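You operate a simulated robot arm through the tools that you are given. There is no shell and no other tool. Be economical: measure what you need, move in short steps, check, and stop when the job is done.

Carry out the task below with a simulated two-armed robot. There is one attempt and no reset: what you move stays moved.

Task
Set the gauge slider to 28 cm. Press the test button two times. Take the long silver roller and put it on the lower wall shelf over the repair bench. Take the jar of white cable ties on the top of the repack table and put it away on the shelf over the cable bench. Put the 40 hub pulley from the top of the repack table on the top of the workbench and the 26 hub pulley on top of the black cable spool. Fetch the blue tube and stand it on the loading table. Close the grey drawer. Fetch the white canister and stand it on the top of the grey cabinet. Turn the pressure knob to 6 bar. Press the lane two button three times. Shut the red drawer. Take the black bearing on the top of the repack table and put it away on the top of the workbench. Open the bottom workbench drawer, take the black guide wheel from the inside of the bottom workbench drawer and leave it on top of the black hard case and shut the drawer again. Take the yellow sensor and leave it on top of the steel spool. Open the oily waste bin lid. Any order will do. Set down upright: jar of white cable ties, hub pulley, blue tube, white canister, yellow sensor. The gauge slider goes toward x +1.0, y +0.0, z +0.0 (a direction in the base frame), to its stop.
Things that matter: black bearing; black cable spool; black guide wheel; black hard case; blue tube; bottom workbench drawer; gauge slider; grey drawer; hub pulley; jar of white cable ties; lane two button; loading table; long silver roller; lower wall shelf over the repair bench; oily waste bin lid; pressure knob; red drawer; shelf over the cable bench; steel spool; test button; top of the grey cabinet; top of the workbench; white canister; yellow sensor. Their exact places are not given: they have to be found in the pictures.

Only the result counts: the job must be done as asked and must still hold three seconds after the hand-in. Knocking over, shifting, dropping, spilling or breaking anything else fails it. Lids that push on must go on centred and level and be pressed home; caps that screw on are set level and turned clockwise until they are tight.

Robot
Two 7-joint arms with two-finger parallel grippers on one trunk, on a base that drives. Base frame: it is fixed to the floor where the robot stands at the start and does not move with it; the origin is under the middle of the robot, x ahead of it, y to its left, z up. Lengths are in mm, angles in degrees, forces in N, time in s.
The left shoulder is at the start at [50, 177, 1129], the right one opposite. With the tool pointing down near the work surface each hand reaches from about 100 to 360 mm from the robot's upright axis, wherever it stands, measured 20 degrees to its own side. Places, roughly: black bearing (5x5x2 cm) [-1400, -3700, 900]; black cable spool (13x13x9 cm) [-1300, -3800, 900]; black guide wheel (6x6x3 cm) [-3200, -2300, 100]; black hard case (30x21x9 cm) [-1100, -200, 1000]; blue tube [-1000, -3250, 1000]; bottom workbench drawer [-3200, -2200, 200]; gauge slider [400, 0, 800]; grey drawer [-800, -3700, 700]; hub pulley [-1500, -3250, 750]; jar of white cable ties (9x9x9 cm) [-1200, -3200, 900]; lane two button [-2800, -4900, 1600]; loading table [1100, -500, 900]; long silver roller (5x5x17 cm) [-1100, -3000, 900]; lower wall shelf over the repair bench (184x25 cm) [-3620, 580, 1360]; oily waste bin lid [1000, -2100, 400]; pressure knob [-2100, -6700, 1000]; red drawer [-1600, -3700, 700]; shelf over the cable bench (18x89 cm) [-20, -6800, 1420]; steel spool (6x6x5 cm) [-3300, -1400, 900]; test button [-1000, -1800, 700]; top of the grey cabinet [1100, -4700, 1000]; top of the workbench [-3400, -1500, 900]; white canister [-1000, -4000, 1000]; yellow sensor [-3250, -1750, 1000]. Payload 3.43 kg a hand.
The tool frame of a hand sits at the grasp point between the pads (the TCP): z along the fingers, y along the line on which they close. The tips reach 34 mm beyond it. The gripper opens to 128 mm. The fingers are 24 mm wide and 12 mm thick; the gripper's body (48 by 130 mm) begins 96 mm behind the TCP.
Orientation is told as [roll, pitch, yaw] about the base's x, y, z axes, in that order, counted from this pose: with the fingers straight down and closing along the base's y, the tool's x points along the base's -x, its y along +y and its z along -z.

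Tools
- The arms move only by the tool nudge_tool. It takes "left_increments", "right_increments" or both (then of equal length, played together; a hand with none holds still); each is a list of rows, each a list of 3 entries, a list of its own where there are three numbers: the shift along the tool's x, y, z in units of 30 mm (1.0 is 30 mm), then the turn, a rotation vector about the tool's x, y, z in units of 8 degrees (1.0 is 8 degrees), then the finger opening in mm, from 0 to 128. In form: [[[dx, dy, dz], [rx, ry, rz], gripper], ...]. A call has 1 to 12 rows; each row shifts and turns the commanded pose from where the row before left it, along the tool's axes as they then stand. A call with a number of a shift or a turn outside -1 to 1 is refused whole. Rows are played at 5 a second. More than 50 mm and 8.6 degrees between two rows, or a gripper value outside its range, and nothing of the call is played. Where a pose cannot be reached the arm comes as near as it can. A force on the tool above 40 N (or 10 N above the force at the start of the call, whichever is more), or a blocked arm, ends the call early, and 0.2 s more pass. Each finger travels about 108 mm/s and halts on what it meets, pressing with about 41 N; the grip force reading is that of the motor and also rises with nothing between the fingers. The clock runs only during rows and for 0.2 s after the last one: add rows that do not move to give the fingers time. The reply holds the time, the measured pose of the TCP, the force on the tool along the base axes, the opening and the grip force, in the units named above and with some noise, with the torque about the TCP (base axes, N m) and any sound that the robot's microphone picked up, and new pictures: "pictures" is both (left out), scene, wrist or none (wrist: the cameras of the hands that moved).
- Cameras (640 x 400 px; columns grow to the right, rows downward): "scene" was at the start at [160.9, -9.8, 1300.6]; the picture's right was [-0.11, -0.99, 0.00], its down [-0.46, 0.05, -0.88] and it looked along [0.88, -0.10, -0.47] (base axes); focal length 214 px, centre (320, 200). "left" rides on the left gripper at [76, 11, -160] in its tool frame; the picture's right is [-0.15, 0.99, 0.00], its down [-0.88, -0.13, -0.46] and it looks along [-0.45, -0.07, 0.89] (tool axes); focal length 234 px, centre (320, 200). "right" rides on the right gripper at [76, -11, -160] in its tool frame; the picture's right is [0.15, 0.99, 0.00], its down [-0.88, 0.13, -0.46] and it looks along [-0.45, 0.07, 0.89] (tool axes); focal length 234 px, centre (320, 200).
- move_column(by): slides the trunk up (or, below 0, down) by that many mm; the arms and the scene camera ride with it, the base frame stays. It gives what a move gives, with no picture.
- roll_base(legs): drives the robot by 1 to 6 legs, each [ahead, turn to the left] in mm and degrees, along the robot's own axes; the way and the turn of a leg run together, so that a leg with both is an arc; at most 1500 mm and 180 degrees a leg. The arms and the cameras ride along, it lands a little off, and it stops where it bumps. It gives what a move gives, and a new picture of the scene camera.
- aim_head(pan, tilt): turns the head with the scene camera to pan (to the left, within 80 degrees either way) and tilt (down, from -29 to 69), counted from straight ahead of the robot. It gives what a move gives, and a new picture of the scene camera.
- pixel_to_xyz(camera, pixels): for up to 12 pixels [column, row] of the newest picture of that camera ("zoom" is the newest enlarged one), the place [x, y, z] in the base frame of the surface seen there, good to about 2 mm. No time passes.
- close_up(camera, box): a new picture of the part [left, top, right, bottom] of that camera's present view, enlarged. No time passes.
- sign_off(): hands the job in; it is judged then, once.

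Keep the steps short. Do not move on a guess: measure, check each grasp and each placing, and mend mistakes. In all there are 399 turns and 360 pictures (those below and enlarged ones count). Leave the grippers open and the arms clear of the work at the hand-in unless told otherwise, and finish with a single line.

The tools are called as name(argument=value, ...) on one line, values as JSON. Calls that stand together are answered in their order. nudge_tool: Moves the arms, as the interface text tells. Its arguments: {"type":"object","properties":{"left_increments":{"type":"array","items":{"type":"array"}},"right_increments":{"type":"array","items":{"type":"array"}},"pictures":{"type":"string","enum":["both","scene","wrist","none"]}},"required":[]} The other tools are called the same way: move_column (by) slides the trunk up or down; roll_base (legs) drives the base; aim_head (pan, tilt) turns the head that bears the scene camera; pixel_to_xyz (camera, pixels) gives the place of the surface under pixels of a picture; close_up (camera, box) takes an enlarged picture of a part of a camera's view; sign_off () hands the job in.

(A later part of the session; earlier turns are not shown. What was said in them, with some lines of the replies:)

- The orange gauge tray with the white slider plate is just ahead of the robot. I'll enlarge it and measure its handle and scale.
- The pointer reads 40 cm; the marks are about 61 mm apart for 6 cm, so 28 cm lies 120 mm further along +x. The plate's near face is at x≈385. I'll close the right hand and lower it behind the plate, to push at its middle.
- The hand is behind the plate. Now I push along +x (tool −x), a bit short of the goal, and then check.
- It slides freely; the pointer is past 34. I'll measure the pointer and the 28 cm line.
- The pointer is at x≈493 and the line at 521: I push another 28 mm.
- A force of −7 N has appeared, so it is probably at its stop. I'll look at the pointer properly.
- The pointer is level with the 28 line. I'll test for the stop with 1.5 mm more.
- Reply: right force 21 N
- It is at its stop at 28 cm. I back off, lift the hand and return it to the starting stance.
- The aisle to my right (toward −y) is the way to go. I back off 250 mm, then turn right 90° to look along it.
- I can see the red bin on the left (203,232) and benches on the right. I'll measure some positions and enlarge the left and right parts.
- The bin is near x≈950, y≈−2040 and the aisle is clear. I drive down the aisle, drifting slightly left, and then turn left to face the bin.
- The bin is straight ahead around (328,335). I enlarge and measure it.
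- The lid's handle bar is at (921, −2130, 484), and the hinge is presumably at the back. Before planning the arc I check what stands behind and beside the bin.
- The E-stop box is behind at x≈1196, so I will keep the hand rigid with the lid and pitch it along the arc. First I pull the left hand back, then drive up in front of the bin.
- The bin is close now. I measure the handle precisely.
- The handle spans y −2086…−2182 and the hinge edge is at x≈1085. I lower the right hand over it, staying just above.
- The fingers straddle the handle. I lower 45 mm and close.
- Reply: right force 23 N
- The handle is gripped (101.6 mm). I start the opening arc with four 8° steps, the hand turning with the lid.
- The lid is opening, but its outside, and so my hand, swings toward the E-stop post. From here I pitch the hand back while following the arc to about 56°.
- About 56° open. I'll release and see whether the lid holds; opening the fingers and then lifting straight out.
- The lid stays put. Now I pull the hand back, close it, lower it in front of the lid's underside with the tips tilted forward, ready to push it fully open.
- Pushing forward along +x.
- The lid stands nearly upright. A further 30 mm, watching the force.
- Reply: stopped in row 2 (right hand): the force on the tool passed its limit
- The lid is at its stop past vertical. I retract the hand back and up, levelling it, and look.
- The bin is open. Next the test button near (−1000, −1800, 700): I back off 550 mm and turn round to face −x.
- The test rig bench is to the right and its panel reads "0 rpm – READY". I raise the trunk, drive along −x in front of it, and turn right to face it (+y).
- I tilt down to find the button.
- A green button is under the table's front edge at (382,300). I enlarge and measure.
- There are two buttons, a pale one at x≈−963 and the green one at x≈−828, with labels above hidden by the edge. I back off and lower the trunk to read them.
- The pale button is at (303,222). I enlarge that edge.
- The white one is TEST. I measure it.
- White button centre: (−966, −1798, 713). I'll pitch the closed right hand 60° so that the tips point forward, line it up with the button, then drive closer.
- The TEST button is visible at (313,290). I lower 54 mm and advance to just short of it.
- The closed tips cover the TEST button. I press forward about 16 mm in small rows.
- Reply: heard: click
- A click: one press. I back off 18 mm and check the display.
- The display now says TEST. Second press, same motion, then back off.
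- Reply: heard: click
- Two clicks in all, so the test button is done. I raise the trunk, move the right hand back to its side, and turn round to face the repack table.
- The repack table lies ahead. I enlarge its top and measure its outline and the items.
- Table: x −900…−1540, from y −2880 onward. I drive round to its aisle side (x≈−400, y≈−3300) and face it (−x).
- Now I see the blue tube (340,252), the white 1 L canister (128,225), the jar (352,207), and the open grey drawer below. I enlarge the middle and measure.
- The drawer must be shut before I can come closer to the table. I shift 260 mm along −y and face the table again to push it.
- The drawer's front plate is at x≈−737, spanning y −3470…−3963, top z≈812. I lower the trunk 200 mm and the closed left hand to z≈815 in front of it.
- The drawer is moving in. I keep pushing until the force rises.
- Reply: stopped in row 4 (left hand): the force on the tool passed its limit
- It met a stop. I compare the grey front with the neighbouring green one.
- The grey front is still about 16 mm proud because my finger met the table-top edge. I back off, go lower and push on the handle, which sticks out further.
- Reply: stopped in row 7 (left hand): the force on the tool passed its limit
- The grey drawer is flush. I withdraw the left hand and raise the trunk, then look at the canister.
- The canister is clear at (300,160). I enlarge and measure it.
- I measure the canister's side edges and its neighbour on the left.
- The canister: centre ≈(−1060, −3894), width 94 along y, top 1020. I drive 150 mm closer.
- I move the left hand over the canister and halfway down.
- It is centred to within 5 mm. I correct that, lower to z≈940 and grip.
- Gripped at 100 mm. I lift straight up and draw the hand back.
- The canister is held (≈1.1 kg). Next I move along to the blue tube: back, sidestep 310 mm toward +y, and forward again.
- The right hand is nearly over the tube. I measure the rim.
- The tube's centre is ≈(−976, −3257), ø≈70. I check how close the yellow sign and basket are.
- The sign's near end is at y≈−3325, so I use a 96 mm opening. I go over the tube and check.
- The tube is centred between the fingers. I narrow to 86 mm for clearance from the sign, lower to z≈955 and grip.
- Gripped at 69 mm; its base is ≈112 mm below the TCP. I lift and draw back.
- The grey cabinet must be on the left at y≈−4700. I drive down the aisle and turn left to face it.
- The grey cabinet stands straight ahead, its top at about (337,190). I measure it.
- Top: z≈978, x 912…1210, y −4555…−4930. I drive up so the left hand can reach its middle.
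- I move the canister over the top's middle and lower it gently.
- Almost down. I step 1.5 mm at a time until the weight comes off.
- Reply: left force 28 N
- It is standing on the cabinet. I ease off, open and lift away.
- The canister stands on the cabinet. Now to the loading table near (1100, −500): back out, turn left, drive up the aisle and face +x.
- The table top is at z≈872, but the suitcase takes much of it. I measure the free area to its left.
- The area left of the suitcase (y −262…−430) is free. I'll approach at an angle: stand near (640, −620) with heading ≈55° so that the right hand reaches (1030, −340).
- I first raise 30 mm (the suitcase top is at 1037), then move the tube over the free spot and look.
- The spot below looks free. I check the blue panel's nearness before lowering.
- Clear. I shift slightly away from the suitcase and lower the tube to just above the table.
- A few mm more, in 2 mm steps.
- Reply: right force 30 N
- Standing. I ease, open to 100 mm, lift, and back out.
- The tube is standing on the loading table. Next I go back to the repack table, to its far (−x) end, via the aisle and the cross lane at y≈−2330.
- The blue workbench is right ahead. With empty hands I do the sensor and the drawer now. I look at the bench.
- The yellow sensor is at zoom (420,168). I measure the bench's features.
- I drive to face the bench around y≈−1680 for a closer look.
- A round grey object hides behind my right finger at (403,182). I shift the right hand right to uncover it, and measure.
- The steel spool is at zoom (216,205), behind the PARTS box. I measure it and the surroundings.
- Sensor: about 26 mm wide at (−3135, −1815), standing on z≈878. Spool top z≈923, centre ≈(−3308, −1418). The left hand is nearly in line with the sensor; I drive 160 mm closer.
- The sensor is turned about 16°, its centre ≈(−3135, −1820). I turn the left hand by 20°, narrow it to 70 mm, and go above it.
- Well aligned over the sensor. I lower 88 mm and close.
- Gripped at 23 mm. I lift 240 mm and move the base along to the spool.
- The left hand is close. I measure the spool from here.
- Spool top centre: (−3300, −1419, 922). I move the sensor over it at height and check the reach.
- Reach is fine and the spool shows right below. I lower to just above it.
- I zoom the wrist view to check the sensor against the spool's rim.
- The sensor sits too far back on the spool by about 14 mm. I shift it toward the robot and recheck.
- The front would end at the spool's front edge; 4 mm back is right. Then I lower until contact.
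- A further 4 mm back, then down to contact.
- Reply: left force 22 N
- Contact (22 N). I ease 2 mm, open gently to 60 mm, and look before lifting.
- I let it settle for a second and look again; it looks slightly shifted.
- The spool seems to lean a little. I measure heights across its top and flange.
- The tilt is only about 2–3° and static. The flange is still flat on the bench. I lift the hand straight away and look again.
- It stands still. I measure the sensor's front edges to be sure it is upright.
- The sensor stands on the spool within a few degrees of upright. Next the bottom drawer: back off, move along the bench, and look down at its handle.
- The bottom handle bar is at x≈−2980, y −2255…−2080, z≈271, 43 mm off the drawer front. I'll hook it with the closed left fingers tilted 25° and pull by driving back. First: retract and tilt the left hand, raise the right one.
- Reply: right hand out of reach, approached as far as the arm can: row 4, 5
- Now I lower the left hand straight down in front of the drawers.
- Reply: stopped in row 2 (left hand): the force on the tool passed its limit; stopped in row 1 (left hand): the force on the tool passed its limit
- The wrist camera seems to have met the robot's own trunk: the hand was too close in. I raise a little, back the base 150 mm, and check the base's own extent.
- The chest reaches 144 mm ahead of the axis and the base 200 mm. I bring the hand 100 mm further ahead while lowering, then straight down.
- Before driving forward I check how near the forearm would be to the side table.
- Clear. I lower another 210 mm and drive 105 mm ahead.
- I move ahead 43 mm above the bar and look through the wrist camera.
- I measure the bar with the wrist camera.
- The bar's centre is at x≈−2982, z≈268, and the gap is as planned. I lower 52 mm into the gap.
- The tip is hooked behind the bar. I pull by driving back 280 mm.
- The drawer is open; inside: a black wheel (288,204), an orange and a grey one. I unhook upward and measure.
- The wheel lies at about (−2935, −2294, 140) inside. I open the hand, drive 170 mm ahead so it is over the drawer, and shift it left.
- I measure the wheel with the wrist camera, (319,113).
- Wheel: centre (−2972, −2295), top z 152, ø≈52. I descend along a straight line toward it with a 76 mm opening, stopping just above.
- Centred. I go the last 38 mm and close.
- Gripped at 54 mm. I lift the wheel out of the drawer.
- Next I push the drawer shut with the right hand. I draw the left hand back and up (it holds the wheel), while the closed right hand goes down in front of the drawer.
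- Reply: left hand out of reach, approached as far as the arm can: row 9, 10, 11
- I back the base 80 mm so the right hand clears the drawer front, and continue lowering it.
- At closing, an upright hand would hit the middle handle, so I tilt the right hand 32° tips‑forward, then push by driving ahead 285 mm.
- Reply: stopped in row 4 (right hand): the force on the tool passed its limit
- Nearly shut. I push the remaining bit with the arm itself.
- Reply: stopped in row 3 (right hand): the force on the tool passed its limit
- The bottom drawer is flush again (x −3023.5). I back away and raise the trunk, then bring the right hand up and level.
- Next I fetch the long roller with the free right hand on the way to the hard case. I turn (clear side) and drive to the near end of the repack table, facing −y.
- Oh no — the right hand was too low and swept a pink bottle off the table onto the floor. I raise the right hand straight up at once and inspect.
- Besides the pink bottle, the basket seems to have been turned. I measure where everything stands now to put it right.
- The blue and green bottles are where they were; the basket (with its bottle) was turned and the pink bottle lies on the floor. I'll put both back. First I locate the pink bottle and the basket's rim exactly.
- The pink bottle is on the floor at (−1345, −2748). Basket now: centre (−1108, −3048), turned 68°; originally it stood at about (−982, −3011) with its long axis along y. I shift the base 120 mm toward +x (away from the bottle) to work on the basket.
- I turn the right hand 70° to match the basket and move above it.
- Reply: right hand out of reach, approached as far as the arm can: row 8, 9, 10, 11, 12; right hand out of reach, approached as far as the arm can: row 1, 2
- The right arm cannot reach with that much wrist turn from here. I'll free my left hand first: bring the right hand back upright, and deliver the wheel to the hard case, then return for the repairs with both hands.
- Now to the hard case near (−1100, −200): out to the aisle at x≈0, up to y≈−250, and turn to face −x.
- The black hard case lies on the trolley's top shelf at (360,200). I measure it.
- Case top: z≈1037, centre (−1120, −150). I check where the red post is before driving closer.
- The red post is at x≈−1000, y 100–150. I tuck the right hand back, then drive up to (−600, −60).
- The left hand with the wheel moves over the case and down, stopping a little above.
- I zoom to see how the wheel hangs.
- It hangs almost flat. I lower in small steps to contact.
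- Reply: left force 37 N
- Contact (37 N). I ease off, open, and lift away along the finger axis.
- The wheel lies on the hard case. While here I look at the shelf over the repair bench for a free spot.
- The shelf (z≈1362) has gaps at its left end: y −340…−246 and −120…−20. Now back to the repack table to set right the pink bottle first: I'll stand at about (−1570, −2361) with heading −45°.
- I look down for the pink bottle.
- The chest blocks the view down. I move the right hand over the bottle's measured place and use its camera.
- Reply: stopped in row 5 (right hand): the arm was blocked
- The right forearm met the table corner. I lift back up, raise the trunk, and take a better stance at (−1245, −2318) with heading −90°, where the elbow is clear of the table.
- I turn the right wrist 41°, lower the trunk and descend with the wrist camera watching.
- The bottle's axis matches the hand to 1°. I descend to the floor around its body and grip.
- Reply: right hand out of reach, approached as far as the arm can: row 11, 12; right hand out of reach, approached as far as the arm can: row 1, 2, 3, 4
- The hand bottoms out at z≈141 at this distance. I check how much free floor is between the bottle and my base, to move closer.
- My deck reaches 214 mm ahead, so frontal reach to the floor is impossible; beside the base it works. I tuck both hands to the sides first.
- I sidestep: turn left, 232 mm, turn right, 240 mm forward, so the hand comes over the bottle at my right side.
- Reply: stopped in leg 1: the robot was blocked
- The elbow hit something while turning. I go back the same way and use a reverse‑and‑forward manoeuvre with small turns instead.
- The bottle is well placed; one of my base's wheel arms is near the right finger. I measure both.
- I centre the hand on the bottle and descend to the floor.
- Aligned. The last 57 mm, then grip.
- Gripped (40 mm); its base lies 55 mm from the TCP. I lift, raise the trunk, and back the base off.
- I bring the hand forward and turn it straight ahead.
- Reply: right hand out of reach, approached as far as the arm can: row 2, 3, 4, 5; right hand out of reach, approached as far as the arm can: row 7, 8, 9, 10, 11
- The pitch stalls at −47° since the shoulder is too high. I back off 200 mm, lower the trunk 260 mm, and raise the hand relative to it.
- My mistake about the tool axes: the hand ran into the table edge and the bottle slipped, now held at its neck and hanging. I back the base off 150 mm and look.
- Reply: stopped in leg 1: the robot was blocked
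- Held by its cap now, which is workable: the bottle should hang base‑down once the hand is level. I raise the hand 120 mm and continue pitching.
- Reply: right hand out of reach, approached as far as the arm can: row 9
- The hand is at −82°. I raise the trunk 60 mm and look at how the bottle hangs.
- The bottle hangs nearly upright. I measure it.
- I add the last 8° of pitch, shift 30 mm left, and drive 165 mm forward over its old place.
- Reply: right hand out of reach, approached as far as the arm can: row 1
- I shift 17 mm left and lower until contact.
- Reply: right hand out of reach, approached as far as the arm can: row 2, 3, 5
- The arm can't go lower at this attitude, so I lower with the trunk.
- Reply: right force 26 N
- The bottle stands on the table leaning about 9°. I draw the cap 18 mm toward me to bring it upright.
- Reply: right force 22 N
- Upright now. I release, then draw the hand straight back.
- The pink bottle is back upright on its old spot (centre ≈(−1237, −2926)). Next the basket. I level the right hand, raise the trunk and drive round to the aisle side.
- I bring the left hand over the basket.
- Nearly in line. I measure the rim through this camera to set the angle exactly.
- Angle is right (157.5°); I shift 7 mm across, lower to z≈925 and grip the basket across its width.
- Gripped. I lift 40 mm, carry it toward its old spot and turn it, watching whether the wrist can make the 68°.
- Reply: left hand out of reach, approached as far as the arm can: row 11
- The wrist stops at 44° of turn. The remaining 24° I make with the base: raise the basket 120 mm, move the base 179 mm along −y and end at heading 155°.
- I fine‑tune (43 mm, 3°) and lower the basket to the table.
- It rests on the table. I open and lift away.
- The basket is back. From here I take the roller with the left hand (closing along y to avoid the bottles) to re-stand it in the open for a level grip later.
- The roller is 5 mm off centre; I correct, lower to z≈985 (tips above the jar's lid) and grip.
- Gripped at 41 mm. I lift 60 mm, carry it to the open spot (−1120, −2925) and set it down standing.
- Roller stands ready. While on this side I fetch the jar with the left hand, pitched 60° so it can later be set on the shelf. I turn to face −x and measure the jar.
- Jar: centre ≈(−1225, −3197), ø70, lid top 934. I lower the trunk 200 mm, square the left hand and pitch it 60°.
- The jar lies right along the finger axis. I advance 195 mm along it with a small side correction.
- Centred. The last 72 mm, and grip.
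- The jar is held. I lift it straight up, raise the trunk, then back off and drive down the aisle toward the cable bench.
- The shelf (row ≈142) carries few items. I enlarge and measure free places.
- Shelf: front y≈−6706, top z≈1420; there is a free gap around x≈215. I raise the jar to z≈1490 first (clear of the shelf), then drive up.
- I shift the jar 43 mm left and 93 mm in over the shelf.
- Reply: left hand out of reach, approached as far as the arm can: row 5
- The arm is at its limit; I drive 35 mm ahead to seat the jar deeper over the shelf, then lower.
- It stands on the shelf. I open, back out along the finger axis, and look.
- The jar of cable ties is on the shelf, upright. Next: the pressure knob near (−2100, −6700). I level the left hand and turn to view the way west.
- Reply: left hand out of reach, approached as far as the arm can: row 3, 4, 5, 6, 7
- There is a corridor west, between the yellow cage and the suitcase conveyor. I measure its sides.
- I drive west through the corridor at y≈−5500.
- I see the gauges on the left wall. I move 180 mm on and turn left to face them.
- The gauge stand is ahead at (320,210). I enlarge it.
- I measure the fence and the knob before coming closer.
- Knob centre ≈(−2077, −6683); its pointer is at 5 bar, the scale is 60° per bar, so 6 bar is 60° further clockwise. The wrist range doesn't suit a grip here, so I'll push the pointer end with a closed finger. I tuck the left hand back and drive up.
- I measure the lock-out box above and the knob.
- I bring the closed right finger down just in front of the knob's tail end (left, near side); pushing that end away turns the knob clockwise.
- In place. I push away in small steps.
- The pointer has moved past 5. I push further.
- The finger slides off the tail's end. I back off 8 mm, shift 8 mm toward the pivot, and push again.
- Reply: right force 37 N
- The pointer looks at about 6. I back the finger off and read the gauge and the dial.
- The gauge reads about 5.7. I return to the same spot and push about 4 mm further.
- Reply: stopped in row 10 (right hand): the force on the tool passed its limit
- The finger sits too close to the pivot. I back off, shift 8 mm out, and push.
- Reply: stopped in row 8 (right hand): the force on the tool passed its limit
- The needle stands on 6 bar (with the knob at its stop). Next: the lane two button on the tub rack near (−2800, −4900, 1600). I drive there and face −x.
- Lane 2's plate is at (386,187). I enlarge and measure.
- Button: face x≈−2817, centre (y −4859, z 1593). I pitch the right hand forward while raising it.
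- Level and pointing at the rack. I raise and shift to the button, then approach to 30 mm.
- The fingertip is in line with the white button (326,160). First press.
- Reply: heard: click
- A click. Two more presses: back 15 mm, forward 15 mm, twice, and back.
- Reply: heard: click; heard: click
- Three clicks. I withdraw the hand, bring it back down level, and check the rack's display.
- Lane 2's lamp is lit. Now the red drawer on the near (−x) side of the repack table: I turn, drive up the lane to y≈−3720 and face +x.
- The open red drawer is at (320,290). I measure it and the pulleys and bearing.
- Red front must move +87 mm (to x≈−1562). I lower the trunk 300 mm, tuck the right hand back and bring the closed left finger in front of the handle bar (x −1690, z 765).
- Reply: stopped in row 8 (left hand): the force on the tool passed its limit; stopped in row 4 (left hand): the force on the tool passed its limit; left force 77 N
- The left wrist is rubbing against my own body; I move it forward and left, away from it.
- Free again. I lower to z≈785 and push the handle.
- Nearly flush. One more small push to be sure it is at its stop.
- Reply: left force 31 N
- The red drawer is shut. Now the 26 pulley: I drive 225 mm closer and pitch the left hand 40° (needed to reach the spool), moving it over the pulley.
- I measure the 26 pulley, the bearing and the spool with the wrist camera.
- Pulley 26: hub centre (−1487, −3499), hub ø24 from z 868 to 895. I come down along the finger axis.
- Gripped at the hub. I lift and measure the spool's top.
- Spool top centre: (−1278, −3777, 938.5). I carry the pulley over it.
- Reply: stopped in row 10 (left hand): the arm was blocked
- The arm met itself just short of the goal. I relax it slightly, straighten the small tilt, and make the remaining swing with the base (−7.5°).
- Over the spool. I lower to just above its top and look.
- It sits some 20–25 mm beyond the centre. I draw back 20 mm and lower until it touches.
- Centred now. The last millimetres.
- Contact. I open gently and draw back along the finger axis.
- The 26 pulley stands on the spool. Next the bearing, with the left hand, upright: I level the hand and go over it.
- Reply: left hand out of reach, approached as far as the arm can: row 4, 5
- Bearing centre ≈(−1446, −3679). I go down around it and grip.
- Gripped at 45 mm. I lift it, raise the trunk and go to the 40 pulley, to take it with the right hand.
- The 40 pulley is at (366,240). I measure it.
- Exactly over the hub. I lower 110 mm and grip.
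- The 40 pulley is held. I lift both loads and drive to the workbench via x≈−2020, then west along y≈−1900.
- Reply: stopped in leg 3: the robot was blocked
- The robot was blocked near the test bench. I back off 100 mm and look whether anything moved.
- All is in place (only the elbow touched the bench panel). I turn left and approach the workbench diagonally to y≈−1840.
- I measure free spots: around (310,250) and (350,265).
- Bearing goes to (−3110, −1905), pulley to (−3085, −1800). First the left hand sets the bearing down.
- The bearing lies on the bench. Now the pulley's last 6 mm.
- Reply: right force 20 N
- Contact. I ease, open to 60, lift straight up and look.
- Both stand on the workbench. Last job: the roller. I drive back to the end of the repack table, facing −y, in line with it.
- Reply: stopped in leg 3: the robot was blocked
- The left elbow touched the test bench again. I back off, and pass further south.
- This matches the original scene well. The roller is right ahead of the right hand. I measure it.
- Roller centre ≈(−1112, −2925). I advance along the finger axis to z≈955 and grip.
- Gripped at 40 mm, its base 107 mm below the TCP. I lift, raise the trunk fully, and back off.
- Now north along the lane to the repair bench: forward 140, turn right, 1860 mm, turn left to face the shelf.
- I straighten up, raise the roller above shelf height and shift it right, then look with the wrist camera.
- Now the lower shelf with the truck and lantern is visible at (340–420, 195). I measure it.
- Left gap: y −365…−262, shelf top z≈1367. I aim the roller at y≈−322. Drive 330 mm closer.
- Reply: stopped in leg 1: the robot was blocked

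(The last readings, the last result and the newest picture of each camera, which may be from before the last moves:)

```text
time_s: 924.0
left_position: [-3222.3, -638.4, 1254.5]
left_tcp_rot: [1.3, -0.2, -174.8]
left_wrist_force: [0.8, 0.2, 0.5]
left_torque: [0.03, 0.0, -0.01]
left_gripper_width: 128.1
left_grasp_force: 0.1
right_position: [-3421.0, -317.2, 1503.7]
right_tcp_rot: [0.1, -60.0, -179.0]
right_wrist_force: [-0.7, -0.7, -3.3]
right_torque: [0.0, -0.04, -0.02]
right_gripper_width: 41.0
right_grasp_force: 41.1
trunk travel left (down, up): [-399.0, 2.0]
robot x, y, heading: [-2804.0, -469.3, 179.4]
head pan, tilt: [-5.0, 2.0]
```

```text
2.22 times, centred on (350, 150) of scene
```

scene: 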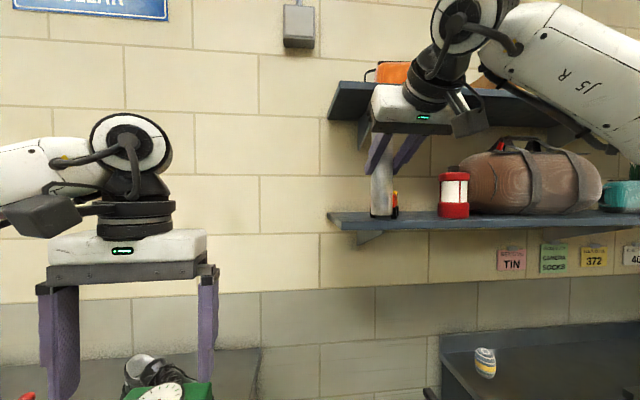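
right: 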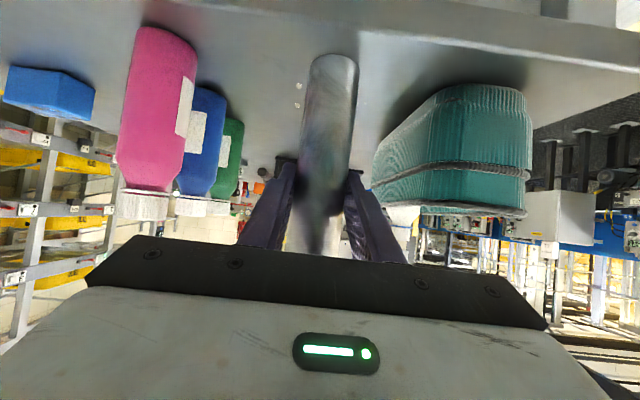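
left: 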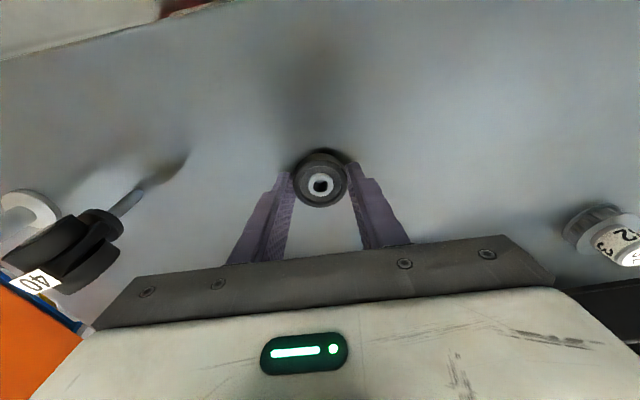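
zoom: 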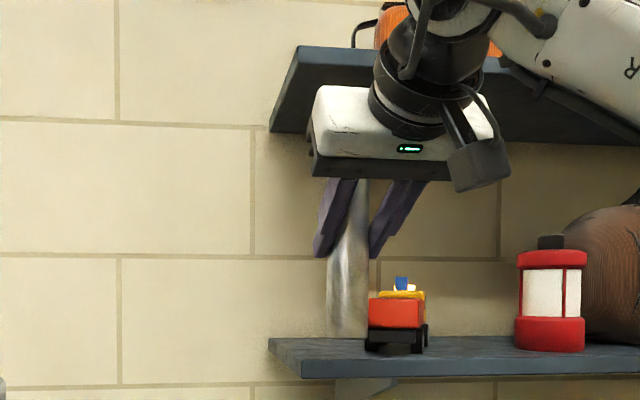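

The base stopped 40 mm early, but the arm still reaches. I extend 105 mm over the shelf.

nudge_tool(right_increments=[[[-0.45, 0.05, 0.8], [0, 0, 0], 32], [[-0.45, 0.05, 0.8], [0, 0, 0], 32], [[-0.45, 0.05, 0.8], [0, 0, 0], 32], [[-0.35, 0, 0.7], [0, 0, 0], 32]], pictures="none")

close_up(camera="right", box=[160, 0, 480, 240])

close_up(camera="scene", box=[290, 80, 450, 240])

```text
time_s: 925.0
left_position: [-3220.1, -636.5, 1256.7]
left_tcp_rot: [1.2, -0.2, -174.8]
left_wrist_force: [0.2, -0.3, 0.2]
left_torque: [0.01, -0.01, -0.02]
left_gripper_width: 128.0
left_grasp_force: 0.1
right_position: [-3517.8, -320.4, 1498.8]
right_tcp_rot: [0.0, -60.0, -178.8]
right_wrist_force: [-0.1, 0.3, -3.0]
right_torque: [0.0, -0.01, 0.01]
right_gripper_width: 40.7
right_grasp_force: 41.2
right hand out of reach, approached as far as the arm can: row 4
trunk travel left (down, up): [-399.0, 2.0]
robot x, y, heading: [-2802.3, -469.8, 179.3]
head pan, tilt: [-5.0, 2.0]
```

```text
1.67 times, centred on (320, 120) of right
```

zoom: 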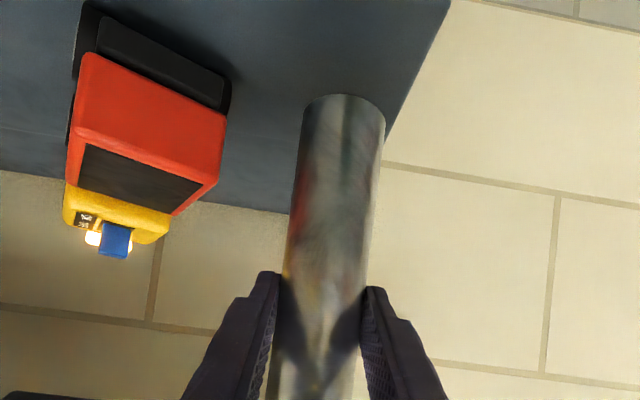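

```text
2.50 times, centred on (370, 160) of scene
```

zoom: 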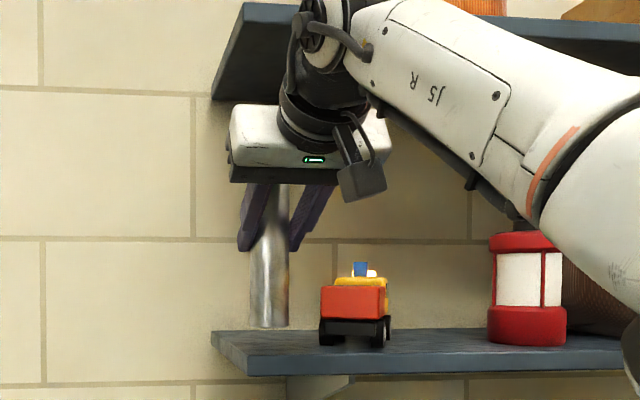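

It is over the shelf's left end: 24 mm from the end, clear of the truck. I lower it.

nudge_tool(right_increments=[[[0.4, 0, 0.23], [0, 0, 0], 32], [[0.25, 0, 0.145], [0, 0, 0], 32], [[0.06, 0, 0.035], [0, 0, 0], 32], [[0.06, 0, 0.035], [0, 0, 0], 32], [[0, 0, 0], [0, 0, 0], 32]], pictures="none")

close_up(camera="scene", box=[290, 80, 450, 240])

```text
time_s: 926.1
left_position: [-3220.2, -636.3, 1254.3]
left_tcp_rot: [1.2, -0.3, -174.6]
left_wrist_force: [0.5, -0.5, -1.3]
left_torque: [-0.01, -0.01, 0.01]
left_gripper_width: 128.2
left_grasp_force: 0.1
right_position: [-3517.8, -320.2, 1474.7]
right_tcp_rot: [0.2, -60.3, -179.0]
right_wrist_force: [-2.2, 0.6, 4.9]
right_torque: [0.17, 0.29, 0.03]
right_gripper_width: 41.0
right_grasp_force: 40.8
trunk travel left (down, up): [-399.0, 2.0]
robot x, y, heading: [-2798.5, -469.4, 179.3]
head pan, tilt: [-5.0, 2.0]
```

```text
2.50 times, centred on (370, 160) of scene
```

zoom: 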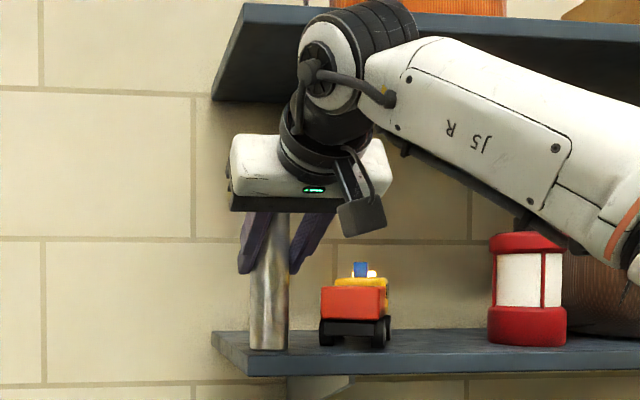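

Standing (contact felt). I open to 62 mm and withdraw along the finger axis.

nudge_tool(right_increments=[[[0, 0, 0], [0, 0, 0], 50], [[0, 0, 0], [0, 0, 0], 62], [[0, 0, 0], [0, 0, 0], 62], [[0, 0, -0.6], [0, 0, 0], 62], [[0, 0, -1], [0, 0, 0], 62], [[0, 0, -1], [0, 0, 0], 62], [[0, 0, -1], [0, 0, 0], 62], [[0, 0, -1], [0, 0, 0], 62]], pictures="none")

roll_base(legs=[[-300, 0]])

close_up(camera="scene", box=[280, 100, 480, 260])

aim_head(pan=0, tilt=35)

```text
time_s: 928.0
left_position: [-3219.8, -636.7, 1255.4]
left_tcp_rot: [1.2, -0.3, -174.9]
left_wrist_force: [-0.1, 0.4, -0.4]
left_torque: [0.01, 0.06, 0.03]
left_gripper_width: 128.1
left_grasp_force: 0.0
right_position: [-3396.6, -317.2, 1541.0]
right_tcp_rot: [0.4, -60.1, -179.3]
right_wrist_force: [1.3, 0.1, 0.6]
right_torque: [-0.01, -0.01, -0.04]
right_gripper_width: 62.0
right_grasp_force: 0.1
trunk travel left (down, up): [-399.0, 2.0]
robot x, y, heading: [-2806.9, -468.6, 179.6]
head pan, tilt: [-5.0, 2.0]
```

```text
time_s: 929.9
left_position: [-2936.7, -639.0, 1254.7]
left_tcp_rot: [1.2, -0.2, -174.8]
left_wrist_force: [-0.4, -0.1, -0.4]
left_torque: [0.01, 0.03, -0.01]
left_gripper_width: 127.9
left_grasp_force: 0.1
right_position: [-3113.6, -320.5, 1540.7]
right_tcp_rot: [0.3, -60.0, -179.3]
right_wrist_force: [0.1, 0.4, 0.4]
right_torque: [-0.02, -0.03, 0.03]
right_gripper_width: 62.3
right_grasp_force: 0.1
trunk travel left (down, up): [-399.0, 2.0]
robot x, y, heading: [-2518.5, -469.7, 179.2]
head pan, tilt: [-5.0, 2.0]
```

scene: 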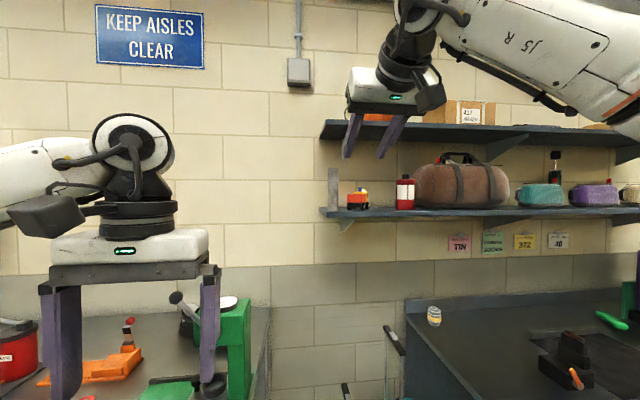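

```text
2.50 times, centred on (380, 180) of scene
```

zoom: 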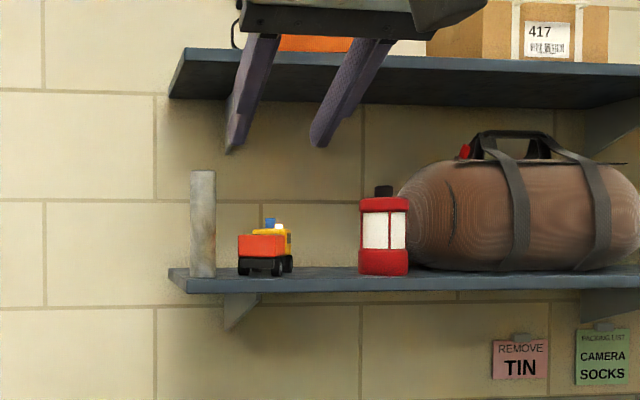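

```text
time_s: 930.9
left_position: [-2936.8, -640.0, 1255.0]
left_tcp_rot: [1.2, -0.2, -175.0]
left_wrist_force: [0.3, -0.1, -0.3]
left_torque: [0.02, 0.0, 0.02]
left_gripper_width: 128.0
left_grasp_force: 0.0
right_position: [-3114.2, -321.6, 1540.4]
right_tcp_rot: [0.4, -59.9, -179.3]
right_wrist_force: [-0.4, 0.1, 0.1]
right_torque: [-0.03, -0.02, 0.04]
right_gripper_width: 62.1
right_grasp_force: 0.1
trunk travel left (down, up): [-399.0, 2.0]
robot x, y, heading: [-2522.8, -469.5, 179.3]
head pan, tilt: [0.0, 35.0]
```

scene: 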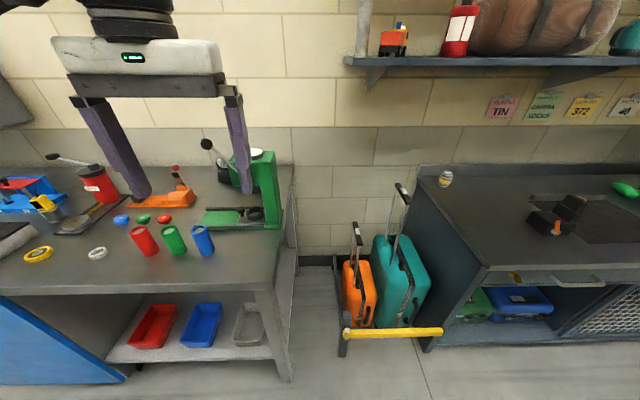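

The roller stands on the lower shelf. I check the sensor on its spool once more from here, and open the right gripper and tuck it clear.

close_up(camera="scene", box=[0, 150, 130, 260])

nudge_tool(right_increments=[[[0, 0, -1], [0, 0, 0], 90], [[0, 0, -1], [0, 1, 0], 128], [[0.5, 0, 0], [0, 1, 0], 128], [[0.5, 0, 0.3], [0, 1, 0], 128], [[0.5, 0, 0.3], [0, 1, 0], 128]], pictures="none")

```text
3.64 times, centred on (65, 205) of scene
```

zoom: 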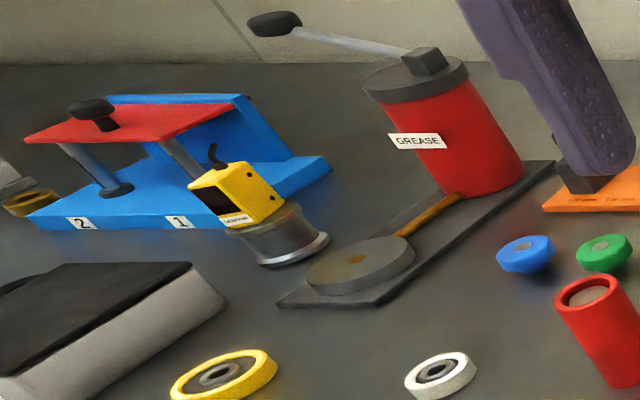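

```text
time_s: 932.1
left_position: [-2937.0, -637.3, 1255.0]
left_tcp_rot: [1.4, -0.2, -174.9]
left_wrist_force: [-0.7, 0.7, -0.8]
left_torque: [-0.04, 0.0, 0.01]
left_gripper_width: 127.9
left_grasp_force: 0.1
right_position: [-3034.6, -338.5, 1522.4]
right_tcp_rot: [0.3, -32.0, -179.1]
right_wrist_force: [-0.2, 0.1, -0.1]
right_torque: [-0.1, -0.01, 0.06]
right_gripper_width: 128.1
right_grasp_force: 0.0
right hand out of reach, approached as far as the arm can: row 4, 5
trunk travel left (down, up): [-399.0, 2.0]
robot x, y, heading: [-2521.0, -474.4, 178.8]
head pan, tilt: [0.0, 35.0]
```

I measure the sensor's corners to be sure that it stands upright.

close_up(camera="scene", box=[30, 182, 74, 227])

pixel_to_xyz(camera="scene", pixels=[[47, 198], [52, 195], [54, 200], [56, 206], [50, 208], [44, 211], [42, 203], [56, 210], [60, 213], [62, 219], [46, 206], [53, 204]])

```text
8.89 times, centred on (52, 204) of scene
```

zoom: 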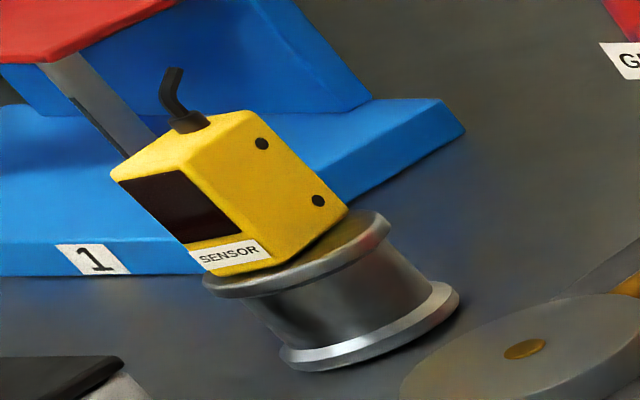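

```text
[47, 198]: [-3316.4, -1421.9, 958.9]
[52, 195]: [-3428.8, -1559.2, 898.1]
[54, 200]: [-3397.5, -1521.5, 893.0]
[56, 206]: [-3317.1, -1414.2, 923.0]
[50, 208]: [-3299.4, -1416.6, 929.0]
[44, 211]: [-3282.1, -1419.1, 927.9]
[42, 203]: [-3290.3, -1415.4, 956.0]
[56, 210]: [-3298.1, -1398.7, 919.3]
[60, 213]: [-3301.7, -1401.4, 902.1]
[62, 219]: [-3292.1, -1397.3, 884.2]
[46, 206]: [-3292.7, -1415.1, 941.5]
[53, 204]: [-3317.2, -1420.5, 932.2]
```

Allowing for the wide-angle lean at the picture's edge, the sensor and the spool both stand upright. The grippers are open and the arms clear, so I hand in.

sign_off()

```text
The job is handed in.
```

I handed the job in with every item on the list done. Along the way I knocked a pink bottle off the repack table and shifted the basket there. I put both back as near as I could measure to where they had stood.
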